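You operate a simulated robot arm through the tools that you are given. There is no shell and no other tool.

Carry out the task below with a simulated robot arm. There is one attempt and no reset: what you move stays moved.

Task
Share out the rice: both tubs to the FULL line, lids pressed on.
Fine: pour from the rice jug and put it back. Set down upright: rice jug.

The check looks at the end state, three seconds after you hand in, the way a careful person would. Anything else that was tipped, shoved, dropped, spilled or broken makes it a failure. Lids that push on must go on centred and level and be pressed home; caps that screw on are set level and turned clockwise until they are tight.

Robot
A 7-joint arm with a two-finger parallel gripper, fixed in place. Base frame: the origin is at the foot of the arm, x ahead of it, y to its left, z up; the work surface is at about z = 0.847. Readings come in m, degrees, newtons and seconds.
With the tool pointing down near the work surface it reaches from about 0.22 to 0.74 m from the base axis. Its first joint turns from -166.0 to 166.0 degrees. Payload 1.57 kg.
The TCP is the grasp point between the finger pads, 0.03 m short of the fingertips. In the tool frame z runs along the fingers and y along their closing line. Largest opening 0.11 m; finger width 0.024, thickness 0.012; the body of the gripper, 0.048 by 0.112 m, starts 0.078 m behind the TCP.
Orientation is told as [roll, pitch, yaw] about the base's x, y, z axes, in that order, counted from this pose: with the fingers straight down and closing along the base's y, the tool's x points along the base's -x, its y along +y and its z along -z.

Tools
- The arm moves only by the tool drive_tool. Its argument "increments" is a list of rows, each an object of numbers (a shift or turn left out is 0, a gripper value left out holds the last): "dx", "dy", "dz": the shift along the tool's x, y, z in cm; "rx", "ry", "rz": the turn, a rotation vector about the tool's x, y, z in degrees; "hand": the gripper command, from -1 (fully open) to 1 (shut), values between in proportion. In form: [{"dx": .., "dy": .., "dz": .., "rx": .., "ry": .., "rz": .., "hand": ..}, ...]. A call has 1 to 20 rows; each row is the pose to reach, as a shift and turn from the pose commanded when the call began, along the tool's axes at that moment. Rows are played at 5 a second. More than 0.05 m and 8.6 degrees between two rows, or a gripper value outside its range, and nothing of the call is played. Where a pose cannot be reached the arm comes as near as it can. A force on the tool above 40 N (or 10 N above the force at the start of the call, whichever is more), or a blocked arm, ends the call early, and 0.2 s more pass. Each finger travels about 0.045 m/s and halts on what it meets, pressing with about 30 N; the grip force reading is that of the motor and also rises with nothing between the fingers. The clock runs only during rows and for 0.2 s after the last one: add rows that repeat a pose to give the fingers time. It gives the time, the measured TCP pose, the force on the tool (base axes), the opening and the grip force at its end, in the units of the frame above (readings bear some noise), with the torque about the TCP (base axes, N m) and any sound that the robot's microphone picked up.
- Cameras (640 x 400 px; columns grow to the right, rows downward): "scene" is fixed at [0.0502, -0.6487, 1.4848]; the picture's right is [0.76, -0.65, 0.00], its down [-0.30, -0.35, -0.89] and it looks along [0.57, 0.67, -0.46] (base axes); focal length 324 px, centre (320, 200). "wrist" rides on the gripper at [0.07, 0.016, -0.141] in the tool frame; the picture's right is [-0.23, 0.97, 0.00], its down [-0.85, -0.20, -0.48] and it looks along [-0.47, -0.11, 0.88] (tool axes); focal length 222 px, centre (320, 200). There is no depth. A picture from a camera that has moved, and an enlarged one, comes with that camera's place and axes in the base frame and with its lens.
- camera(camera): a new picture of that camera. No time passes.
- slide_trunk(by): slides the trunk up (or, below 0, down) by that many m; the arm rides with it, the base frame stays. It gives what a move gives, with no picture.
- inspect(camera, box): a new picture of the part [left, top, right, bottom] of that camera's present view, enlarged. No time passes.
- sign_off(): hands the job in; it is judged then, once.

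Nothing tells you positions but the pictures and the camera data. Unless the task says otherwise, let go and move clear before handing in.

The tools are called as name(argument=value, ...) on one line, values as JSON. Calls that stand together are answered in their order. drive_tool: Moves the arm, as the interface text tells. Its arguments: {"type":"object","properties":{"increments":{"type":"array"}},"required":["increments"]} The other tools are called the same way: slide_trunk (by) slides the trunk up or down; camera (camera) takes a picture; inspect (camera, box) takes an enlarged picture of a part of a camera's view; sign_off () hands the job in.

At the start:

```text
time: 0.0
eef_pos: [0.408, 0.1233, 1.1886]
orientation: [-0.1, 0.0, 0.0]
force: [-0.5, 0.9, 0.2]
ft_torque: [0.0, 0.04, 0.0]
grip_width: 0.11
finger_force: 0.1
trunk travel left (down, up): [-0.5, 0.09]
```

scene: 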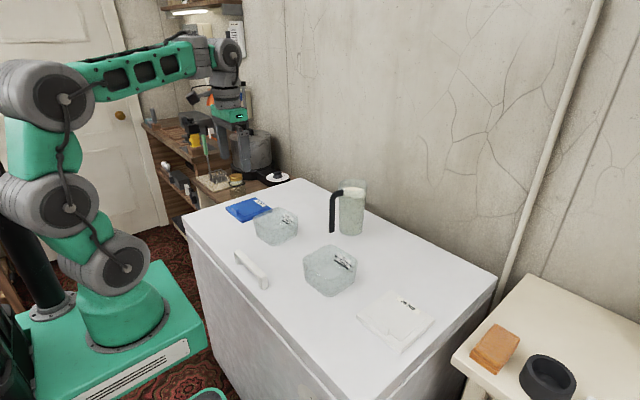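
wrist: 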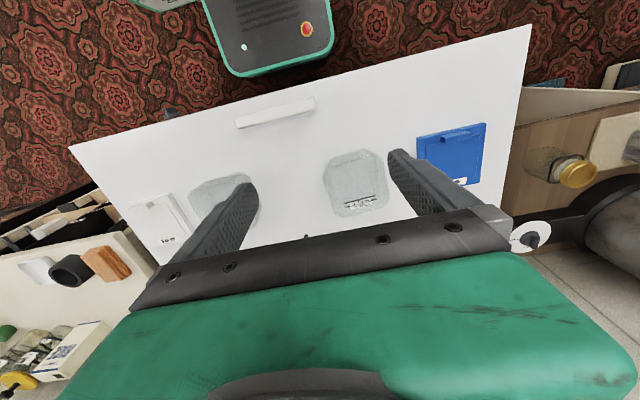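

I see a white chest top with two clear tubs, a rice jug with a black handle, a blue lid and a white lid. I'll look closer before moving.

inspect(camera="scene", box=[220, 170, 380, 270])

inspect(camera="scene", box=[280, 230, 440, 330])

inspect(camera="wrist", box=[300, 100, 500, 225])

inspect(camera="wrist", box=[110, 150, 310, 275])

```text
4.00 times, centred on (300, 220) of scene
camera zoom: at [0.0502, -0.6487, 1.4848], right [0.76, -0.65, 0.0], down [-0.3, -0.35, -0.89], along [0.57, 0.67, -0.46], focal length 1295 px, centre (400, 120)
```

zoom: 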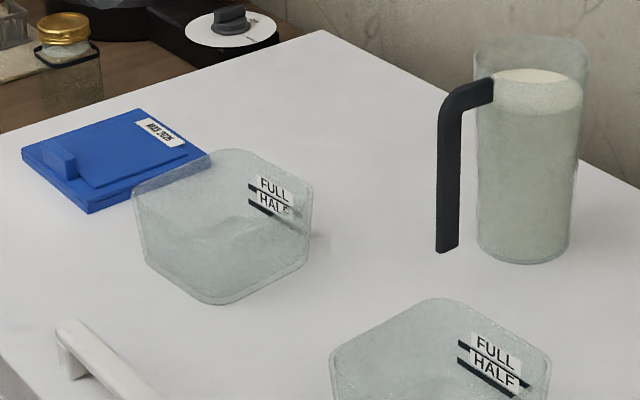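

```text
4.00 times, centred on (360, 280) of scene
camera zoom: at [0.0502, -0.6487, 1.4848], right [0.76, -0.65, 0.0], down [-0.3, -0.35, -0.89], along [0.57, 0.67, -0.46], focal length 1295 px, centre (160, -120)
```

zoom: 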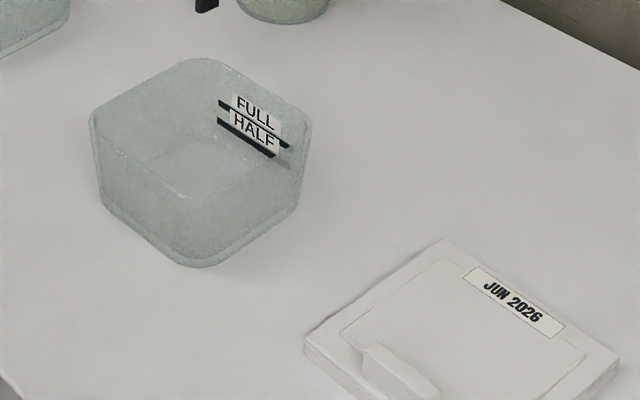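

```text
3.20 times, centred on (400, 162) of wrist
camera zoom: at [0.3384, 0.1412, 1.3316], right [0.23, 0.97, 0.0], down [0.85, -0.2, 0.48], along [0.47, -0.11, -0.88], focal length 711 px, centre (64, 320)
```

zoom: 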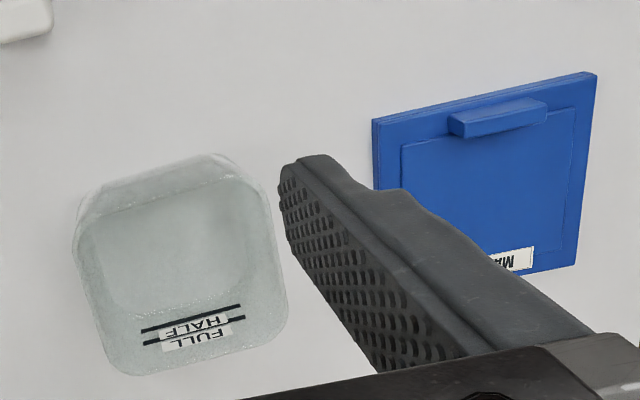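

```text
3.20 times, centred on (210, 212) of wrist
camera zoom: at [0.3384, 0.1412, 1.3316], right [0.23, 0.97, 0.0], down [0.85, -0.2, 0.48], along [0.47, -0.11, -0.88], focal length 711 px, centre (672, 160)
```

zoom: 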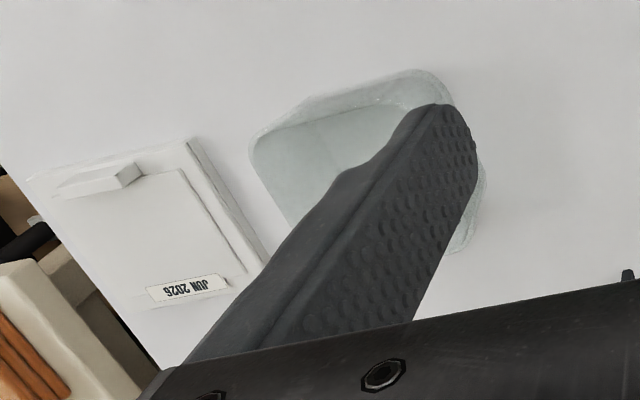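

I see two clear tubs labelled FULL/HALF, two pull-tab lids (blue and white) and a jug with a black hanging handle. I take the jug to be near (0.77, 0.02); I'll zoom in further on the tubs, the jug and the other objects.

inspect(camera="scene", box=[245, 200, 309, 240])

inspect(camera="scene", box=[298, 240, 362, 300])

inspect(camera="scene", box=[315, 172, 379, 242])

inspect(camera="scene", box=[345, 280, 445, 360])

inspect(camera="scene", box=[215, 185, 285, 295])

inspect(camera="wrist", box=[220, 80, 420, 240])

```text
10.00 times, centred on (277, 220) of scene
camera zoom: at [0.0502, -0.6487, 1.4848], right [0.76, -0.65, 0.0], down [-0.3, -0.35, -0.89], along [0.57, 0.67, -0.46], focal length 3238 px, centre (750, 0)
```

zoom: 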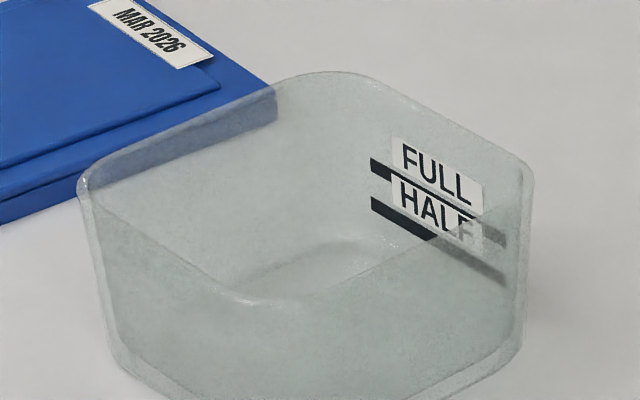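

```text
6.67 times, centred on (330, 270) of scene
camera zoom: at [0.0502, -0.6487, 1.4848], right [0.76, -0.65, 0.0], down [-0.3, -0.35, -0.89], along [0.57, 0.67, -0.46], focal length 2159 px, centre (253, -267)
```

zoom: 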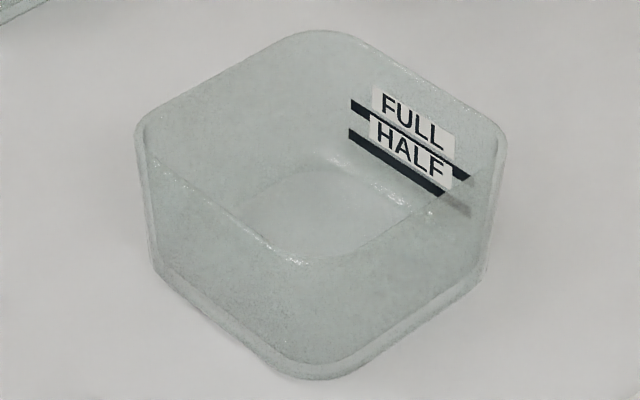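

```text
5.71 times, centred on (347, 207) of scene
camera zoom: at [0.0502, -0.6487, 1.4848], right [0.76, -0.65, 0.0], down [-0.3, -0.35, -0.89], along [0.57, 0.67, -0.46], focal length 1850 px, centre (166, 160)
```

zoom: 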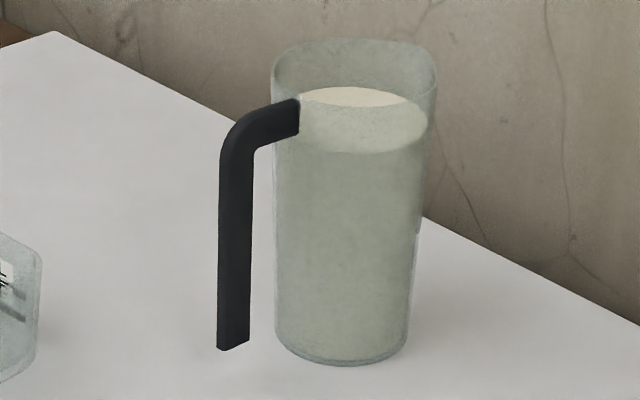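

```text
5.00 times, centred on (395, 320) of scene
camera zoom: at [0.0502, -0.6487, 1.4848], right [0.76, -0.65, 0.0], down [-0.3, -0.35, -0.89], along [0.57, 0.67, -0.46], focal length 1619 px, centre (-55, -400)
```

zoom: 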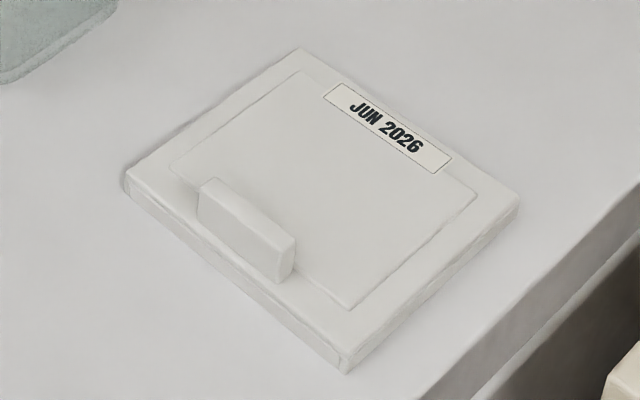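

```text
3.64 times, centred on (250, 240) of scene
camera zoom: at [0.0502, -0.6487, 1.4848], right [0.76, -0.65, 0.0], down [-0.3, -0.35, -0.89], along [0.57, 0.67, -0.46], focal length 1178 px, centre (574, 54)
```

zoom: 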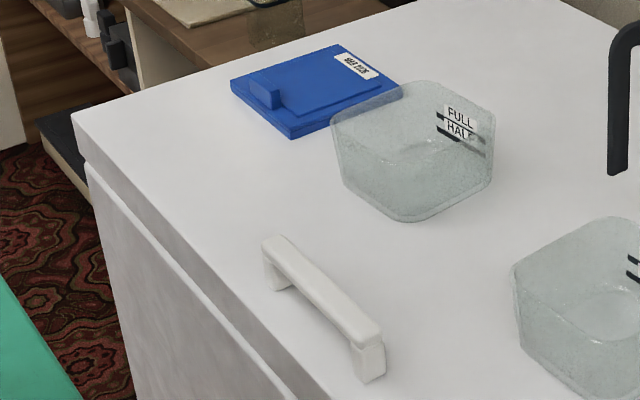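

```text
2.50 times, centred on (320, 160) of wrist
camera zoom: at [0.3384, 0.1412, 1.3316], right [0.23, 0.97, 0.0], down [0.85, -0.2, 0.48], along [0.47, -0.11, -0.88], focal length 555 px, centre (320, 300)
```

zoom: 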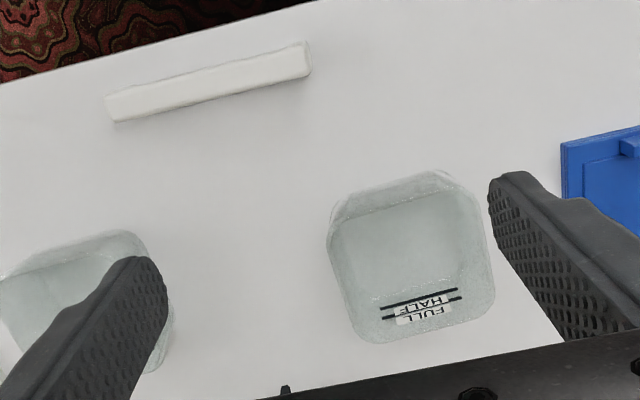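

Both tubs look empty. The jug handle points toward the robot (-x), so the spout faces +x. Next I'll check the gripper's camera mount and the clutter around the arm before choosing an approach.

inspect(camera="scene", box=[160, 20, 300, 190])

inspect(camera="scene", box=[0, 30, 260, 400])

```text
2.35 times, centred on (230, 105) of scene
camera zoom: at [0.0502, -0.6487, 1.4848], right [0.76, -0.65, 0.0], down [-0.3, -0.35, -0.89], along [0.57, 0.67, -0.46], focal length 762 px, centre (532, 424)
```

zoom: 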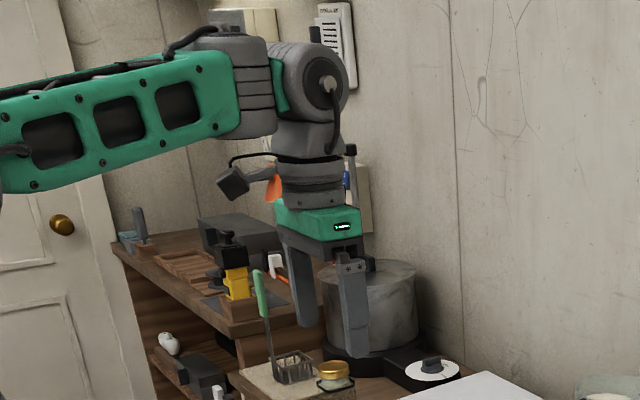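

```text
1.08 times, centred on (130, 215) of scene (not enlarged: the box is as wide or as high as the picture)
camera zoom: at [0.0502, -0.6487, 1.4848], right [0.76, -0.65, 0.0], down [-0.3, -0.35, -0.89], along [0.57, 0.67, -0.46], focal length 350 px, centre (525, 184)
```

zoom: 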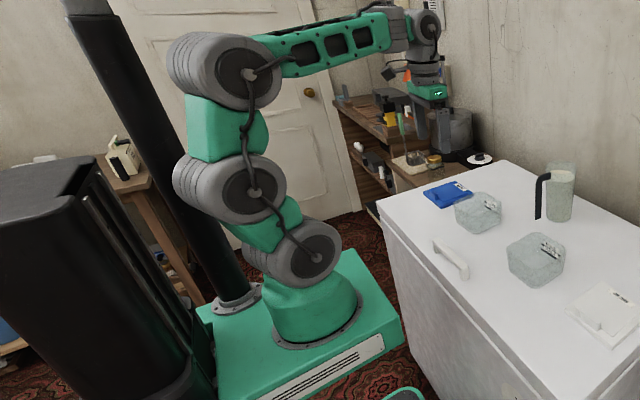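

The camera stalk hangs off the gripper's -x side, so a horizontal grip has to stay high, and the jug handle's upper arm (z about 0.99) is the best place to hold it. I'll turn the tool to point at +x while moving to about (0.50, 0.03, 1.10).

drive_tool(increments=[{"dx": -0.77, "dy": -0.78, "dz": 0.74, "ry": -7.5, "hand": -1}, {"dx": -1.53, "dy": -1.55, "dz": 1.48, "ry": -15}, {"dx": -2.3, "dy": -2.33, "dz": 2.23, "ry": -22.5}, {"dx": -3.07, "dy": -3.1, "dz": 2.97, "ry": -30}, {"dx": -3.83, "dy": -3.88, "dz": 3.71, "ry": -37.5}, {"dx": -4.6, "dy": -4.65, "dz": 4.45, "ry": -45}, {"dx": -5.37, "dy": -5.43, "dz": 5.19, "ry": -52.5}, {"dx": -6.13, "dy": -6.2, "dz": 5.93, "ry": -60}, {"dx": -6.9, "dy": -6.98, "dz": 6.68, "ry": -67.5}, {"dx": -7.67, "dy": -7.75, "dz": 7.42, "ry": -75}, {"dx": -8.43, "dy": -8.53, "dz": 8.16, "ry": -82.5}, {"dx": -9.2, "dy": -9.3, "dz": 8.9, "ry": -90}, {"dx": -9.2, "dy": -9.3, "dz": 8.9, "ry": -90}])

```text
time: 2.8
eef_pos: [0.4995, 0.0326, 1.1007]
orientation: [-153.7, -89.8, 153.5]
force: [0.4, 1.2, -0.7]
ft_torque: [0.04, 0.0, -0.01]
grip_width: 0.1098
finger_force: 0.0
trunk travel left (down, up): [-0.5, 0.09]
```

The tool is now at (0.50, 0.03, 1.10), close to horizontal along +x. I'll look through both cameras to find the jug handle accurately.

camera(camera="scene")

camera(camera="wrist")

```text
taken
```

scene: 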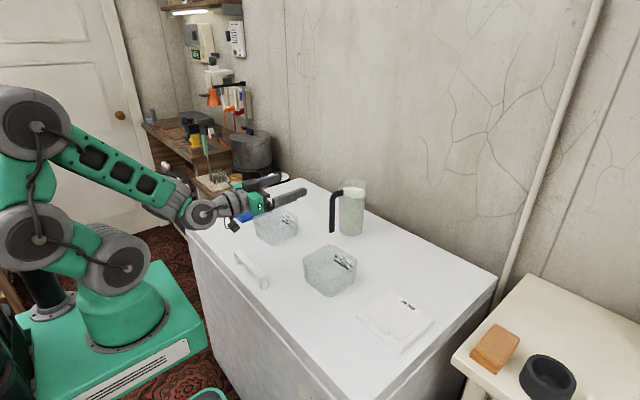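

```text
taken
camera wrist: at [0.3585, 0.0486, 1.0311], right [0.0, 0.97, 0.23], down [-0.48, -0.2, 0.85], along [0.88, -0.11, 0.47], focal length 222 px, centre (320, 200)
```

wrist: 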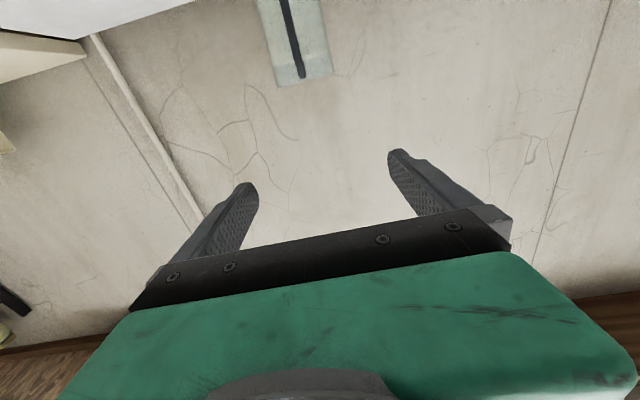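

The jug shows upside down at the top of the wrist view, with its handle facing me. I'll zoom in to measure it.

inspect(camera="wrist", box=[240, 0, 352, 95])

inspect(camera="scene", box=[230, 165, 390, 265])

```text
4.21 times, centred on (296, 48) of wrist
camera zoom: at [0.3585, 0.0486, 1.0311], right [0.0, 0.97, 0.23], down [-0.48, -0.2, 0.85], along [0.88, -0.11, 0.47], focal length 935 px, centre (421, 842)
```

zoom: 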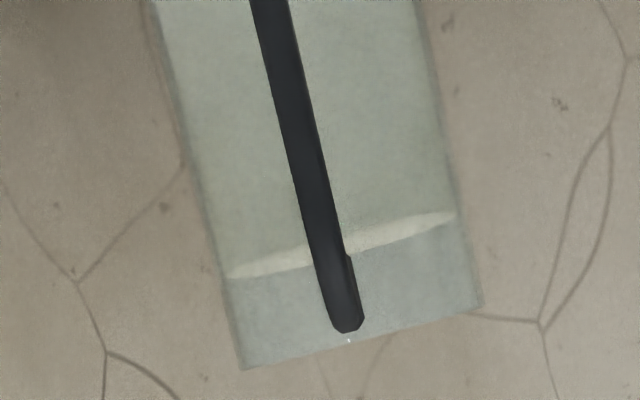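

```text
4.00 times, centred on (310, 215) of scene
camera zoom: at [0.0502, -0.6487, 1.4848], right [0.76, -0.65, 0.0], down [-0.3, -0.35, -0.89], along [0.57, 0.67, -0.46], focal length 1295 px, centre (360, 140)
```

zoom: 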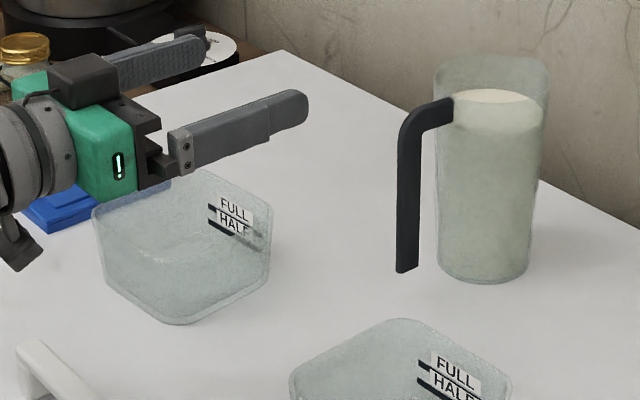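

From the wrist view the jug axis is near (0.773, 0.026) with its rim at z about 1.028. The handle's upper arm runs along x from 0.67 to 0.727 at z about 1.018 and y about 0.027, so I'll move to a pre-grasp in front of it.

drive_tool(increments=[{"dx": 2.0, "dy": -0.1, "dz": 2.2}, {"dx": 4.1, "dy": -0.2, "dz": 4.5}, {"dx": 6.2, "dy": -0.3, "dz": 6.8}, {"dx": 8.2, "dy": -0.4, "dz": 9.0}, {"dx": 8.2, "dy": -0.4, "dz": 9.0}])

inspect(camera="wrist", box=[200, 0, 456, 160])

inspect(camera="scene", box=[230, 165, 390, 265])

```text
time: 4.0
eef_pos: [0.5908, 0.0282, 1.0179]
orientation: [-99.5, -90.1, 99.6]
force: [-0.2, 0.2, 0.3]
ft_torque: [0.01, 0.02, 0.0]
grip_width: 0.1099
finger_force: 0.1
trunk travel left (down, up): [-0.5, 0.09]
```

```text
2.50 times, centred on (328, 80) of wrist
camera zoom: at [0.449, 0.0435, 0.9492], right [0.0, 0.97, 0.23], down [-0.48, -0.2, 0.86], along [0.88, -0.11, 0.47], focal length 555 px, centre (300, 500)
```

zoom: 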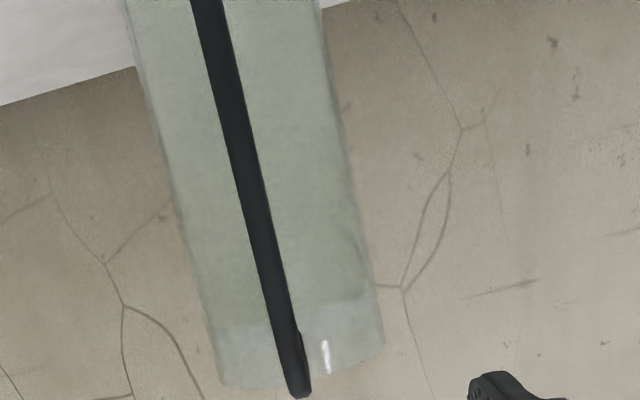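

```text
4.00 times, centred on (310, 215) of scene
camera zoom: at [0.0502, -0.6487, 1.4848], right [0.76, -0.65, 0.0], down [-0.3, -0.35, -0.89], along [0.57, 0.67, -0.46], focal length 1295 px, centre (360, 140)
```

zoom: 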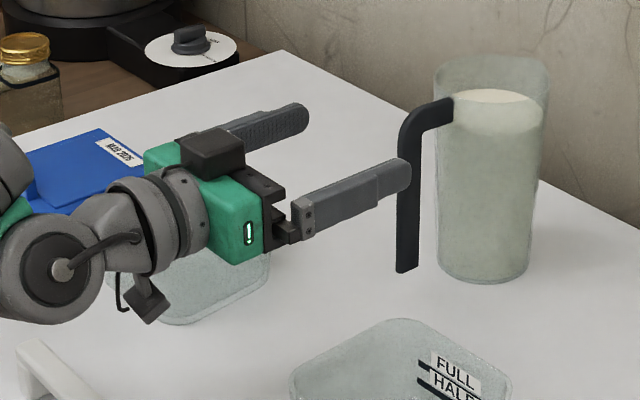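

The handle is centred between the open fingers at y about 0.027. I'll advance to x about 0.687 and then look before closing.

drive_tool(increments=[{"dx": 0.05, "dz": 2.0}, {"dx": 0.1, "dz": 4.0}, {"dx": 0.15, "dz": 6.0}, {"dx": 0.2, "dz": 8.0}, {"dx": 0.2, "dz": 9.0}, {"dx": 0.2, "dz": 9.7}, {"dx": 0.2, "dz": 9.7}])

inspect(camera="wrist", box=[140, 0, 500, 225])

inspect(camera="scene", box=[280, 165, 390, 245])

```text
time: 5.6
eef_pos: [0.6872, 0.0271, 1.0153]
orientation: [-101.5, -90.0, 101.5]
force: [-1.3, -0.5, -0.3]
ft_torque: [-0.01, 0.01, 0.01]
grip_width: 0.1099
finger_force: 0.0
trunk travel left (down, up): [-0.5, 0.09]
```

```text
1.78 times, centred on (320, 112) of wrist
camera zoom: at [0.5458, 0.0433, 0.9476], right [0.0, 0.97, 0.23], down [-0.48, -0.2, 0.86], along [0.88, -0.11, 0.47], focal length 395 px, centre (320, 356)
```

zoom: 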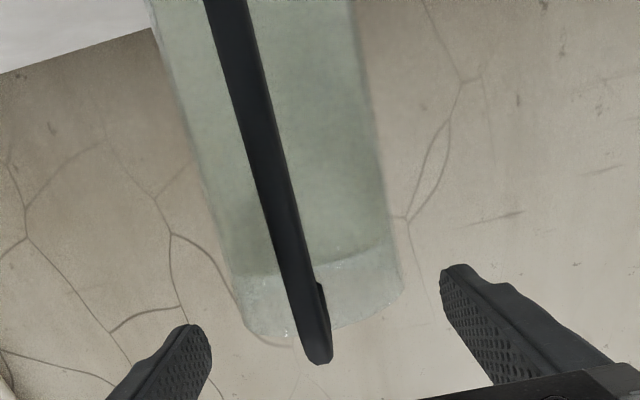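

```text
5.00 times, centred on (335, 205) of scene
camera zoom: at [0.0502, -0.6487, 1.4848], right [0.76, -0.65, 0.0], down [-0.3, -0.35, -0.89], along [0.57, 0.67, -0.46], focal length 1619 px, centre (245, 175)
```

zoom: 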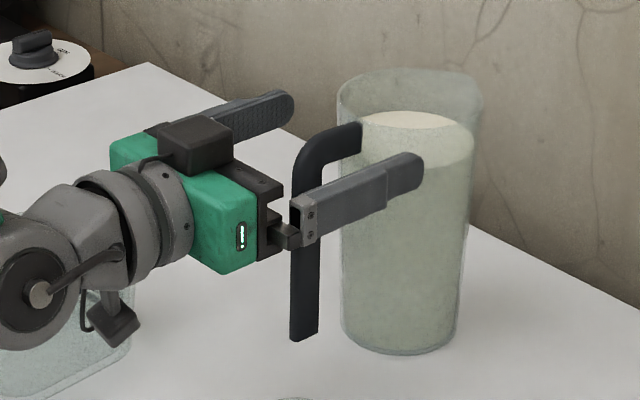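

The fingers straddle the handle's upper arm at the right height, with their tips just short of the jug wall. I'll close the gripper.

drive_tool(increments=[{"hand": 1}, {"hand": 1}, {"hand": 1}, {"hand": 1}, {"hand": 1}, {"hand": 1}, {"hand": 1}, {"hand": 1}, {"hand": 1}, {"hand": 1}])

inspect(camera="wrist", box=[140, 0, 500, 225])

inspect(camera="scene", box=[280, 165, 390, 245])

```text
time: 7.8
eef_pos: [0.687, 0.0273, 1.0173]
orientation: [-119.0, -90.0, 119.1]
force: [0.3, -0.5, 0.4]
ft_torque: [-0.06, -0.05, -0.05]
grip_width: 0.0219
finger_force: 30.1
trunk travel left (down, up): [-0.5, 0.09]
```

```text
1.78 times, centred on (320, 112) of wrist
camera zoom: at [0.5456, 0.0432, 0.9476], right [0.0, 0.97, 0.23], down [-0.48, -0.2, 0.86], along [0.88, -0.11, 0.47], focal length 395 px, centre (320, 356)
```

zoom: 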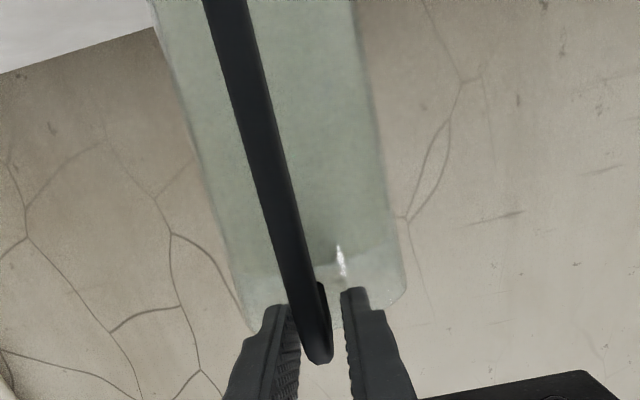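

```text
5.00 times, centred on (335, 205) of scene
camera zoom: at [0.0502, -0.6487, 1.4848], right [0.76, -0.65, 0.0], down [-0.3, -0.35, -0.89], along [0.57, 0.67, -0.46], focal length 1619 px, centre (245, 175)
```

zoom: 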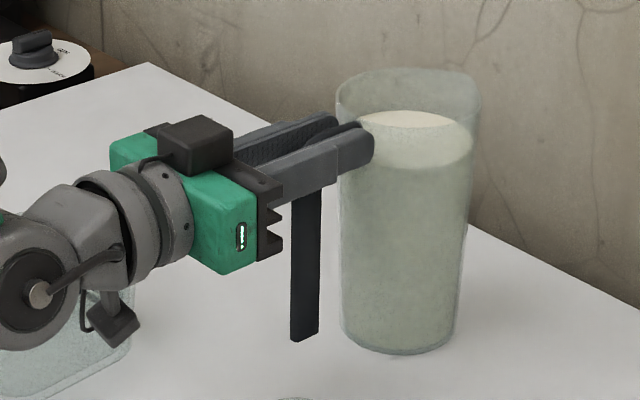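

The gripper stopped at a 0.022 opening and shows 30 N, which is wider than I expected for this handle. I'll zoom in closely on the contact.

inspect(camera="wrist", box=[260, 140, 388, 220])

inspect(camera="scene", box=[325, 180, 373, 210])

```text
5.00 times, centred on (324, 180) of wrist
camera zoom: at [0.5456, 0.0432, 0.9476], right [0.0, 0.97, 0.23], down [-0.48, -0.2, 0.86], along [0.88, -0.11, 0.47], focal length 1111 px, centre (300, 300)
```

zoom: 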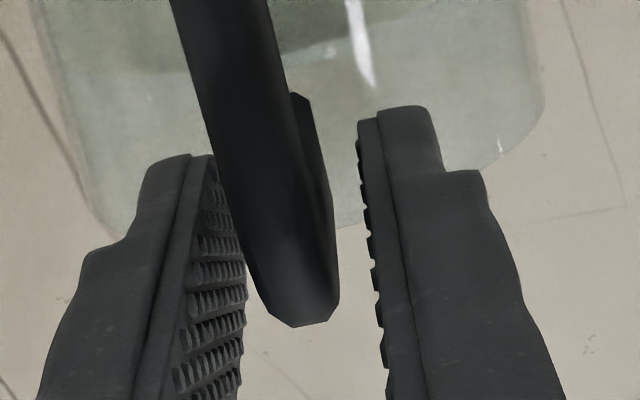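

```text
13.33 times, centred on (349, 195) of scene
camera zoom: at [0.0502, -0.6487, 1.4848], right [0.76, -0.65, 0.0], down [-0.3, -0.35, -0.89], along [0.57, 0.67, -0.46], focal length 4318 px, centre (-67, 267)
```

zoom: 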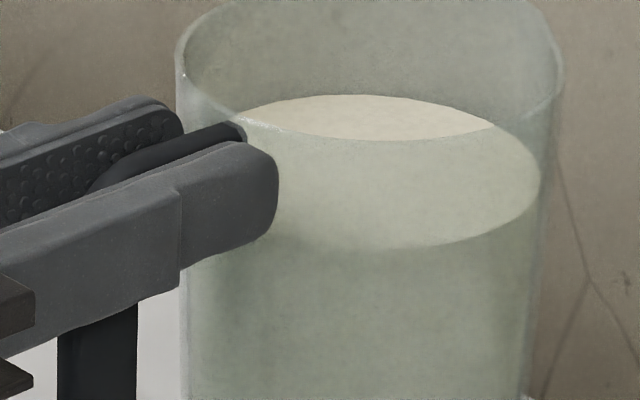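

The handle sits centred between the pads and the grip force is steady, so the solid handle must simply be thicker than it looks. I'll lift about 1.5 cm slowly and check whether the jug hangs level.

drive_tool(increments=[{"dx": -0.2, "hand": 1}, {"dx": -0.4}, {"dx": -0.6}, {"dx": -0.9}, {"dx": -1.2}, {"dx": -1.5}, {"dx": -1.5}, {"dx": -1.5}])

inspect(camera="scene", box=[280, 165, 390, 245])

inspect(camera="wrist", box=[140, 0, 500, 225])

```text
time: 9.6
eef_pos: [0.6879, 0.0276, 1.0303]
orientation: [-66.8, -90.0, 66.9]
force: [0.0, 0.4, -2.1]
ft_torque: [0.02, 0.18, 0.01]
grip_width: 0.0216
finger_force: 30.2
trunk travel left (down, up): [-0.5, 0.09]
```

```text
5.00 times, centred on (335, 205) of scene
camera zoom: at [0.0502, -0.6487, 1.4848], right [0.76, -0.65, 0.0], down [-0.3, -0.35, -0.89], along [0.57, 0.67, -0.46], focal length 1619 px, centre (245, 175)
```

zoom: 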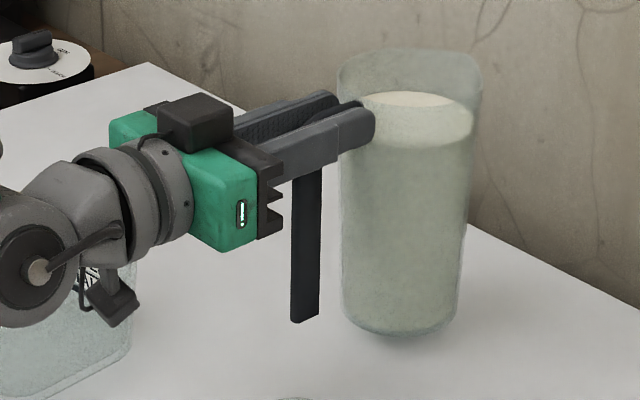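

```text
1.78 times, centred on (320, 112) of wrist
camera zoom: at [0.546, 0.0436, 0.9624], right [0.0, 0.97, 0.23], down [-0.48, -0.2, 0.86], along [0.88, -0.11, 0.47], focal length 395 px, centre (320, 356)
```

zoom: 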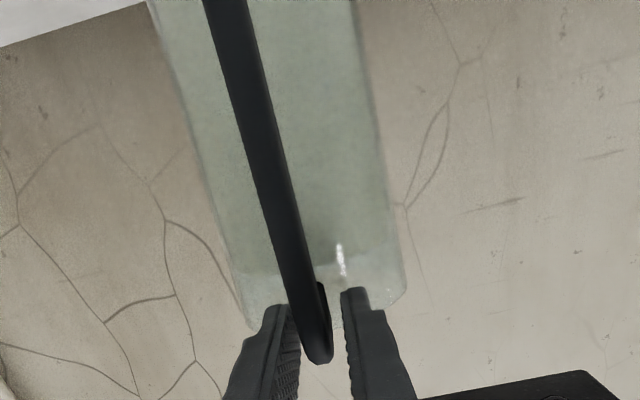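

The jug lifts level and weighs little (about 2 N), with no slip. I'll raise it well clear of the tubs and carry it upright to just behind the right-hand tub, which I take to be at (0.542, -0.111).

drive_tool(increments=[{"dx": -1.4, "hand": 1}, {"dx": -3.0}, {"dx": -4.6}, {"dx": -6.2}, {"dx": -7.8}, {"dx": -9.4}, {"dx": -11.0}, {"dx": -11.0, "dz": -1.5, "dy": -0.9}, {"dx": -11.0, "dz": -3.4, "dy": -2.1}, {"dx": -11.0, "dz": -5.3, "dy": -3.3}, {"dx": -11.0, "dz": -7.2, "dy": -4.5}, {"dx": -11.0, "dz": -9.1, "dy": -5.7}, {"dx": -11.0, "dz": -11.0, "dy": -6.9}, {"dx": -11.0, "dz": -12.9, "dy": -8.1}, {"dx": -11.0, "dz": -14.8, "dy": -9.3}, {"dx": -11.0, "dz": -16.7, "dy": -10.4}, {"dx": -11.0, "dz": -18.6, "dy": -11.5}, {"dx": -11.0, "dz": -20.5, "dy": -12.6}, {"dx": -11.0, "dz": -22.0, "dy": -13.5}, {"dx": -11.0, "dz": -22.7, "dy": -13.8}])

camera(camera="scene")

camera(camera="wrist")

```text
time: 13.8
eef_pos: [0.461, -0.1106, 1.1429]
orientation: [-105.3, -90.0, 105.2]
force: [0.2, 1.2, -1.7]
ft_torque: [0.0, 0.14, 0.03]
grip_width: 0.0219
finger_force: 30.3
trunk travel left (down, up): [-0.5, 0.09]
```

```text
taken
```

scene: 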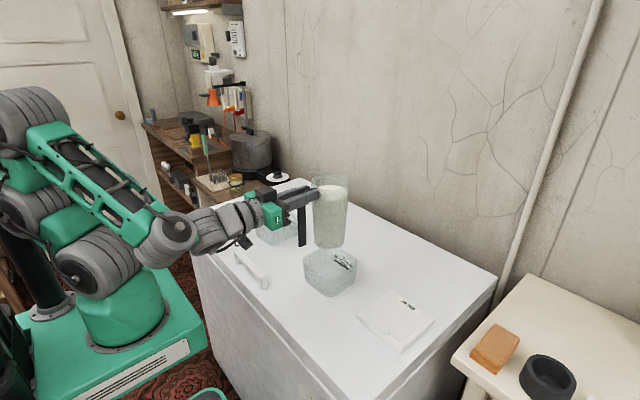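

```text
taken
camera wrist: at [0.3185, -0.0939, 1.0733], right [0.0, 0.97, 0.23], down [-0.48, -0.2, 0.86], along [0.88, -0.11, 0.47], focal length 222 px, centre (320, 200)
```

wrist: 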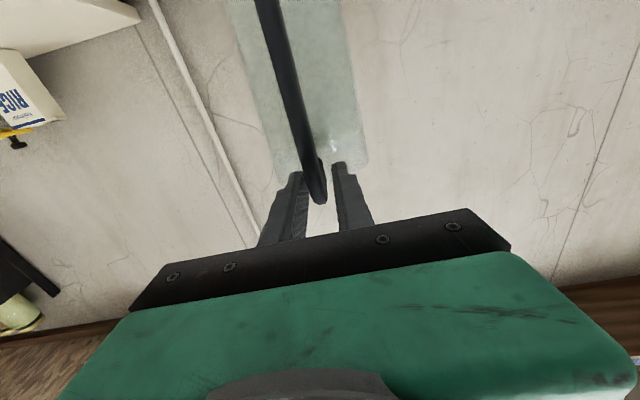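

The jug now hovers upright above the right-hand tub and lines up with it in the scene view. Before tilting, I'll zoom in on the jug's rim to confirm where the spout is.

inspect(camera="scene", box=[290, 165, 370, 215])

inspect(camera="scene", box=[280, 200, 380, 300])

```text
8.00 times, centred on (330, 190) of scene
camera zoom: at [0.0502, -0.6487, 1.4848], right [0.76, -0.65, 0.0], down [-0.3, -0.35, -0.89], along [0.57, 0.67, -0.46], focal length 2591 px, centre (240, 280)
```

zoom: 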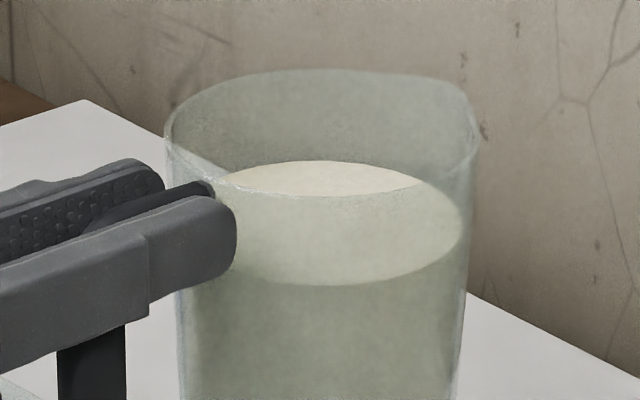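

```text
4.00 times, centred on (330, 250) of scene
camera zoom: at [0.0502, -0.6487, 1.4848], right [0.76, -0.65, 0.0], down [-0.3, -0.35, -0.89], along [0.57, 0.67, -0.46], focal length 1295 px, centre (280, 0)
```

zoom: 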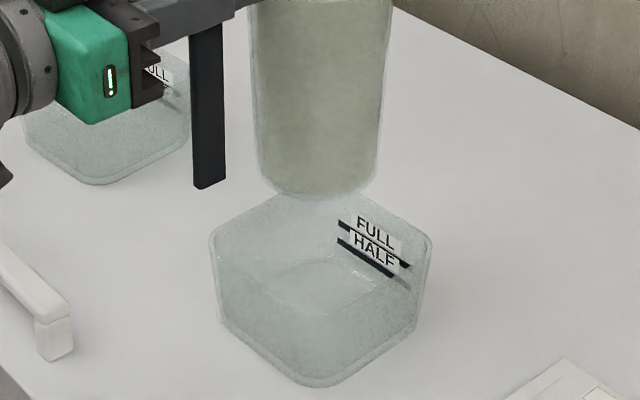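

The spout is opposite the handle, facing +x. I'll tilt to about 36° first, keeping the lip above the tub, and check before any rice can flow.

drive_tool(increments=[{"dx": 0.08, "dz": -0.45, "ry": 3.5, "hand": 1}, {"dx": 0.16, "dz": -0.9, "ry": 7}, {"dx": 0.26, "dz": -1.35, "ry": 10.5}, {"dx": 0.36, "dz": -1.8, "ry": 14}, {"dx": 0.46, "dz": -2.2, "ry": 17}, {"dx": 0.56, "dz": -2.6, "ry": 20}, {"dx": 1.1, "dz": -2.8, "ry": 23}, {"dx": 1.65, "dz": -3.0, "ry": 26}, {"dx": 2.31, "dz": -3.3, "ry": 30}, {"dx": 3.06, "dz": -3.4, "ry": 33}, {"dx": 3.78, "dz": -3.48, "ry": 36}, {"dx": 3.78, "dz": -3.48, "ry": 36}])

inspect(camera="scene", box=[250, 170, 410, 300])

camera(camera="wrist")

```text
time: 15.8
eef_pos: [0.4269, -0.1131, 1.0856]
orientation: [9.0, -56.8, -8.1]
force: [3.2, 1.7, 17.1]
ft_torque: [0.37, -1.13, 0.39]
grip_width: 0.0221
finger_force: 30.5
trunk travel left (down, up): [-0.5, 0.09]
stopped in row 10: the force on the tool passed its limit at 47 N (the readings are from after the stop); the commanded pose is now the measured one
```

```text
3.08 times, centred on (330, 235) of scene
camera zoom: at [0.0502, -0.6487, 1.4848], right [0.76, -0.65, 0.0], down [-0.3, -0.35, -0.89], along [0.57, 0.67, -0.46], focal length 996 px, centre (289, 92)
```

zoom: 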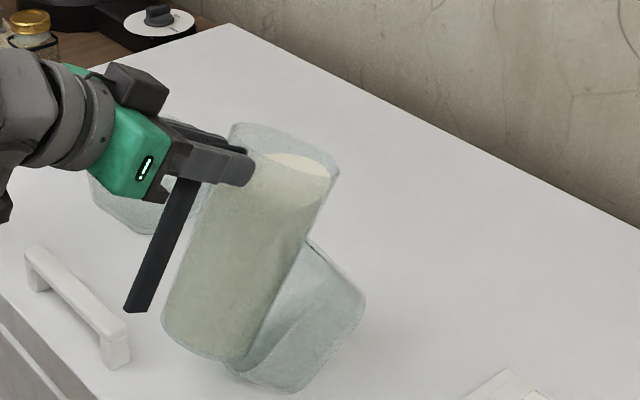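

```text
taken
camera wrist: at [0.2708, -0.0968, 1.1063], right [0.13, 0.95, 0.27], down [0.06, -0.28, 0.96], along [0.99, -0.11, -0.1], focal length 222 px, centre (320, 200)
```

wrist: 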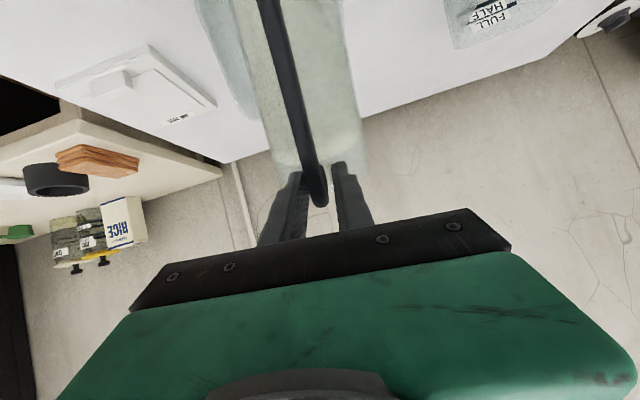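

The force limit tripped because the tilted jug is touching the near rim of the tub. I'll back straight up right away, in small steps.

drive_tool(increments=[{"dx": -0.42, "dz": -0.27, "hand": 1}, {"dx": -0.84, "dz": -0.55}, {"dx": -1.25, "dz": -0.82}, {"dx": -1.67, "dz": -1.09}, {"dx": -2.5, "dz": -1.64}, {"dx": -3.35, "dz": -2.19}, {"dx": -4.18, "dz": -2.73}, {"dx": -4.18, "dz": -2.73}])

inspect(camera="scene", box=[250, 170, 410, 300])

```text
time: 17.6
eef_pos: [0.427, -0.1149, 1.1123]
orientation: [13.1, -54.0, -11.3]
force: [0.7, 0.1, -1.4]
ft_torque: [0.01, -0.11, -0.01]
grip_width: 0.022
finger_force: 30.4
trunk travel left (down, up): [-0.5, 0.09]
```

```text
3.08 times, centred on (330, 235) of scene
camera zoom: at [0.0502, -0.6487, 1.4848], right [0.76, -0.65, 0.0], down [-0.3, -0.35, -0.89], along [0.57, 0.67, -0.46], focal length 996 px, centre (289, 92)
```

zoom: 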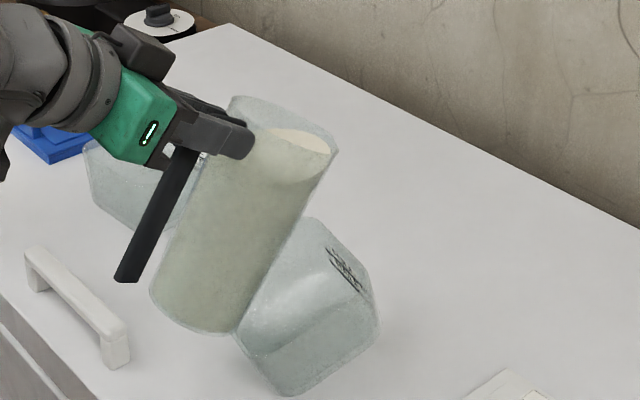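

The tub now looks tipped, leaning against the jug, and the arm fell short of the commanded height. I'll study this closely before moving again.

inspect(camera="scene", box=[295, 215, 359, 275])

camera(camera="wrist")

inspect(camera="wrist", box=[150, 0, 410, 160])

camera(camera="scene")

```text
6.67 times, centred on (327, 245) of scene
camera zoom: at [0.0502, -0.6487, 1.4848], right [0.76, -0.65, 0.0], down [-0.3, -0.35, -0.89], along [0.57, 0.67, -0.46], focal length 2159 px, centre (273, -100)
```

zoom: 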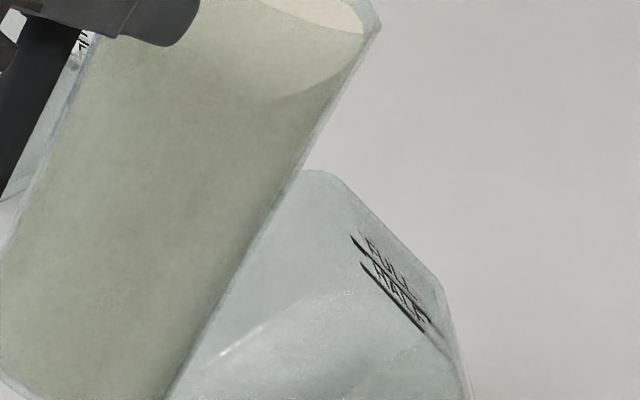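

```text
taken
camera wrist: at [0.2714, -0.1004, 1.14], right [0.14, 0.94, 0.31], down [0.1, -0.33, 0.94], along [0.98, -0.1, -0.14], focal length 222 px, centre (320, 200)
```

wrist: 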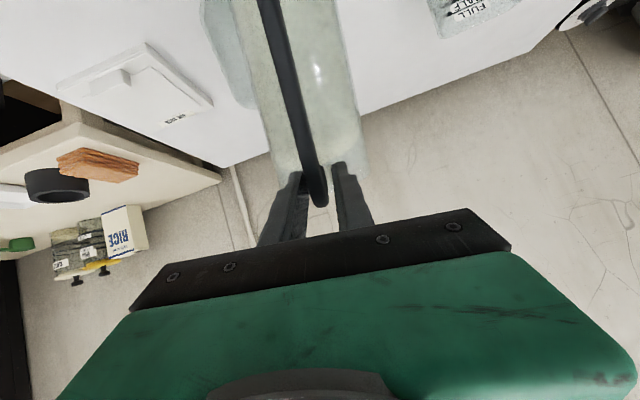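

```text
2.46 times, centred on (280, 80) of wrist
camera zoom: at [0.2714, -0.1004, 1.14], right [0.14, 0.94, 0.31], down [0.1, -0.33, 0.94], along [0.98, -0.1, -0.14], focal length 547 px, centre (418, 495)
```

zoom: 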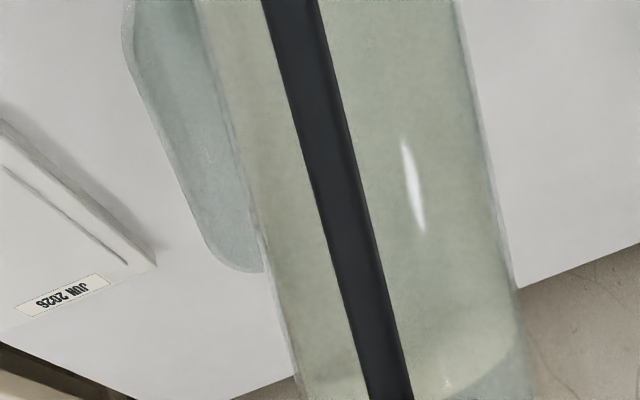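

```text
taken
```

scene: 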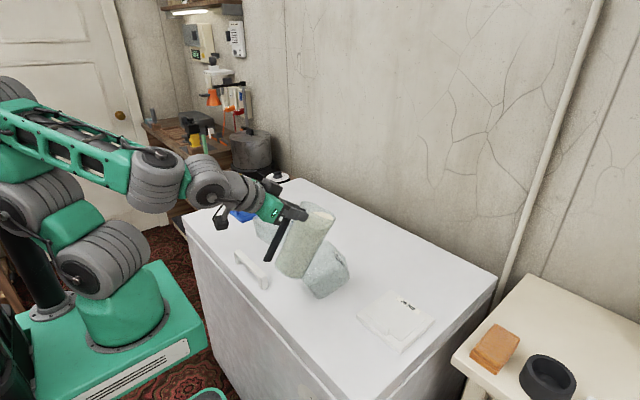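

It looks like the tub is tilted a little toward the robot and leaning on the jug. I'll enlarge the contact area before deciding how to back out.

inspect(camera="scene", box=[268, 235, 352, 305])

inspect(camera="scene", box=[318, 235, 358, 265])

inspect(camera="wrist", box=[180, 0, 300, 75])

```text
5.71 times, centred on (310, 270) of scene
camera zoom: at [0.0502, -0.6487, 1.4848], right [0.76, -0.65, 0.0], down [-0.3, -0.35, -0.89], along [0.57, 0.67, -0.46], focal length 1850 px, centre (377, -200)
```

zoom: 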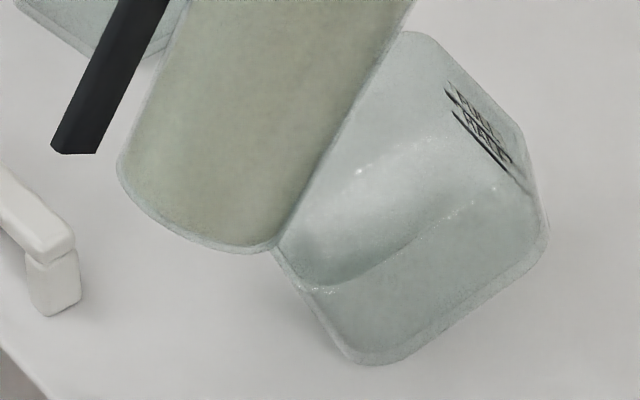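

```text
13.33 times, centred on (338, 250) of scene
camera zoom: at [0.0502, -0.6487, 1.4848], right [0.76, -0.65, 0.0], down [-0.3, -0.35, -0.89], along [0.57, 0.67, -0.46], focal length 4318 px, centre (80, -467)
```

zoom: 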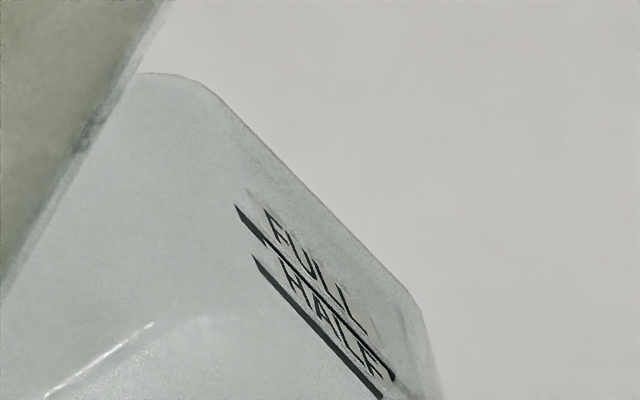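

```text
5.33 times, centred on (240, 38) of wrist
camera zoom: at [0.2714, -0.1004, 1.14], right [0.14, 0.94, 0.31], down [0.1, -0.33, 0.94], along [0.98, -0.1, -0.14], focal length 1185 px, centre (747, 1067)
```

zoom: 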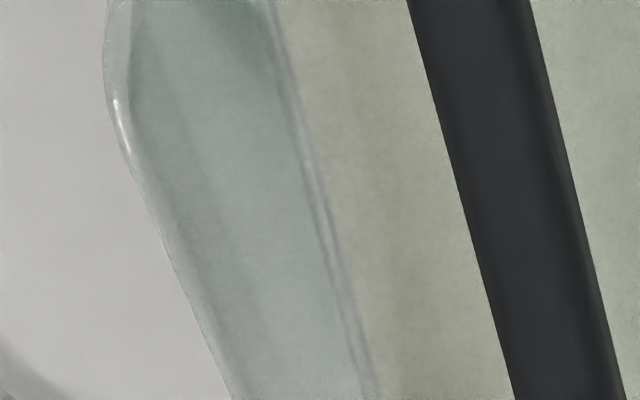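

The torque reading (-0.11 N·m, with a pull toward +x) fits the jug's base being hooked just inside the tub's near wall and holding the tub tilted. I'll ease the jug 2 cm toward +x at the same height so the tub settles back, then look.

drive_tool(increments=[{"dx": 1.39, "dy": 0.04, "dz": 2.13, "ry": 3, "hand": 1}, {"dx": 1.12, "dy": 0.04, "dz": 2.55, "ry": 3}, {"dx": 0.85, "dy": 0.05, "dz": 2.97, "ry": 3}, {"dx": 0.85, "dy": 0.05, "dz": 2.97, "ry": 3}])

inspect(camera="scene", box=[268, 220, 364, 305])

```text
time: 18.6
eef_pos: [0.4466, -0.1155, 1.1109]
orientation: [8.2, -53.4, -7.4]
force: [-0.1, 0.5, 0.4]
ft_torque: [0.02, -0.02, -0.04]
grip_width: 0.0219
finger_force: 29.3
trunk travel left (down, up): [-0.5, 0.09]
```

```text
4.71 times, centred on (316, 262) of scene
camera zoom: at [0.0502, -0.6487, 1.4848], right [0.76, -0.65, 0.0], down [-0.3, -0.35, -0.89], along [0.57, 0.67, -0.46], focal length 1524 px, centre (339, -94)
```

zoom: 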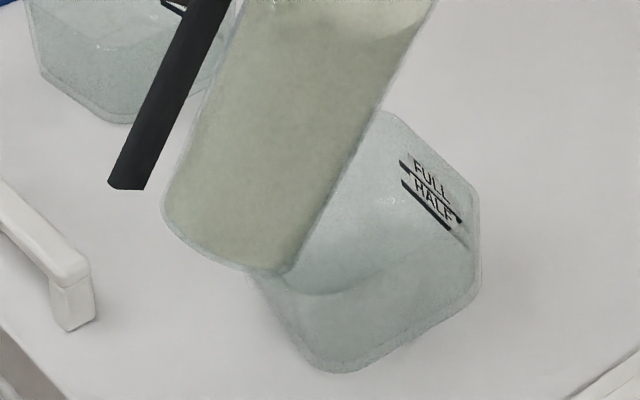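

The tub is settling as predicted, so I'll continue 2.5 cm further toward +x at the same height.

drive_tool(increments=[{"dx": -0.29, "dz": 0.41, "hand": 1}, {"dx": -0.59, "dz": 0.81}, {"dx": -0.88, "dz": 1.22}, {"dx": -1.17, "dz": 1.62}, {"dx": -1.46, "dz": 2.03}, {"dx": -1.46, "dz": 2.03}])

inspect(camera="scene", box=[268, 220, 364, 305])

```text
time: 20.1
eef_pos: [0.4723, -0.1165, 1.1096]
orientation: [8.3, -53.4, -7.5]
force: [-0.2, 0.3, -2.3]
ft_torque: [-0.02, 0.08, -0.03]
grip_width: 0.0219
finger_force: 29.8
trunk travel left (down, up): [-0.5, 0.09]
```

```text
4.71 times, centred on (316, 262) of scene
camera zoom: at [0.0502, -0.6487, 1.4848], right [0.76, -0.65, 0.0], down [-0.3, -0.35, -0.89], along [0.57, 0.67, -0.46], focal length 1524 px, centre (339, -94)
```

zoom: 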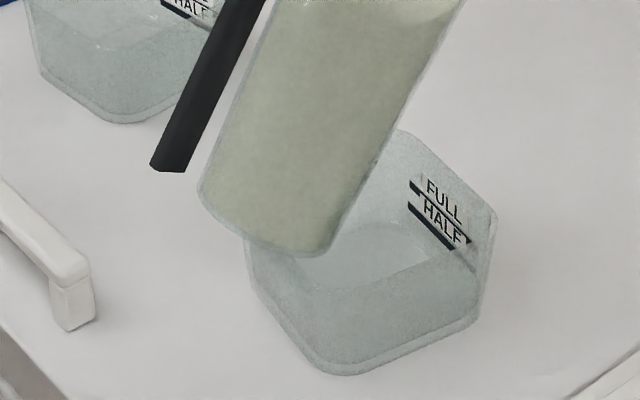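

The tub is upright again, shifted about 2 cm and slightly turned, and it's free of the jug. I'll raise the jug straight up, clear of everything.

drive_tool(increments=[{"dx": -0.4, "dy": 0.04, "dz": -0.29, "hand": 1}, {"dx": -0.81, "dy": 0.08, "dz": -0.58}, {"dx": -1.62, "dy": 0.17, "dz": -1.17}, {"dx": -2.43, "dy": 0.25, "dz": -1.75}, {"dx": -3.24, "dy": 0.34, "dz": -2.34}, {"dx": -4.05, "dy": 0.42, "dz": -2.92}, {"dx": -4.85, "dy": 0.51, "dz": -3.51}, {"dx": -5.66, "dy": 0.6, "dz": -4.1}, {"dx": -6.47, "dy": 0.68, "dz": -4.68}, {"dx": -6.47, "dy": 0.68, "dz": -4.68}])

camera(camera="scene")

inspect(camera="scene", box=[260, 220, 388, 310])

```text
time: 22.2
eef_pos: [0.4718, -0.1162, 1.1904]
orientation: [8.2, -53.4, -7.6]
force: [0.6, -0.9, -1.8]
ft_torque: [-0.03, 0.07, 0.01]
grip_width: 0.0217
finger_force: 30.5
trunk travel left (down, up): [-0.5, 0.09]
```

```text
taken
```

scene: 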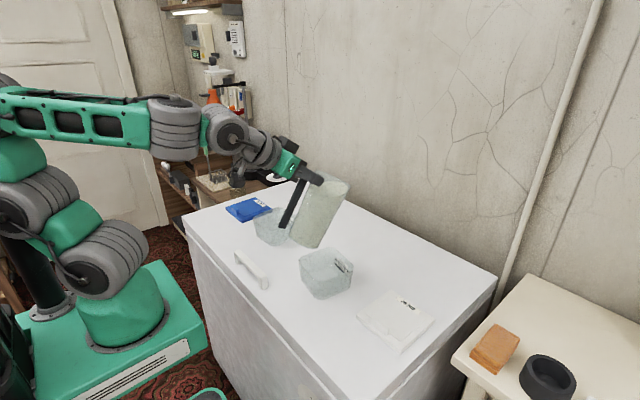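

```text
4.44 times, centred on (324, 265) of scene
camera zoom: at [0.0502, -0.6487, 1.4848], right [0.76, -0.65, 0.0], down [-0.3, -0.35, -0.89], along [0.57, 0.67, -0.46], focal length 1439 px, centre (302, -89)
```

zoom: 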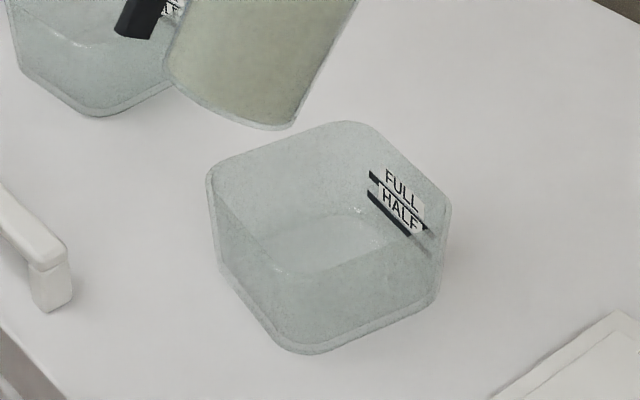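

The right-hand tub stands upright at about (0.522, -0.112), turned roughly -12°, and no rice is spilled. I'll look closely at the jug to see how the rice behaves at this tilt.

inspect(camera="scene", box=[275, 160, 363, 255])

inspect(camera="wrist", box=[180, 0, 436, 160])

```text
4.21 times, centred on (319, 208) of scene
camera zoom: at [0.0502, -0.6487, 1.4848], right [0.76, -0.65, 0.0], down [-0.3, -0.35, -0.89], along [0.57, 0.67, -0.46], focal length 1364 px, centre (324, 168)
```

zoom: 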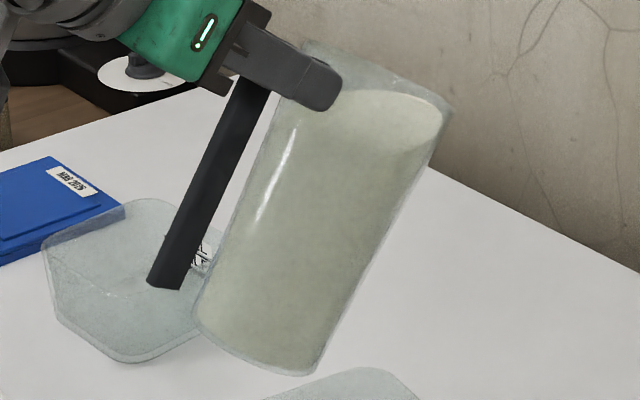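

```text
2.50 times, centred on (308, 80) of wrist
camera zoom: at [0.317, -0.1004, 1.2198], right [0.15, 0.95, 0.27], down [0.12, -0.28, 0.95], along [0.98, -0.11, -0.15], focal length 555 px, centre (350, 500)
```

zoom: 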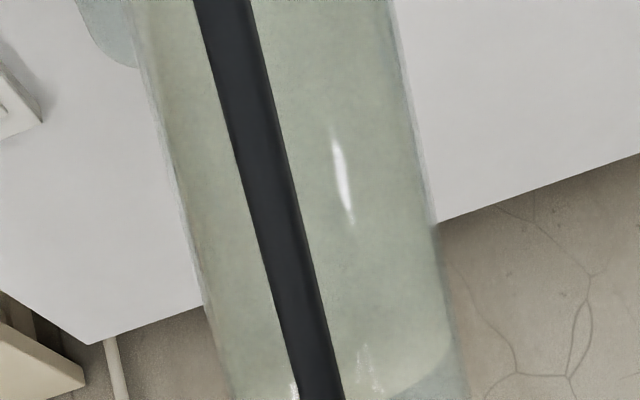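

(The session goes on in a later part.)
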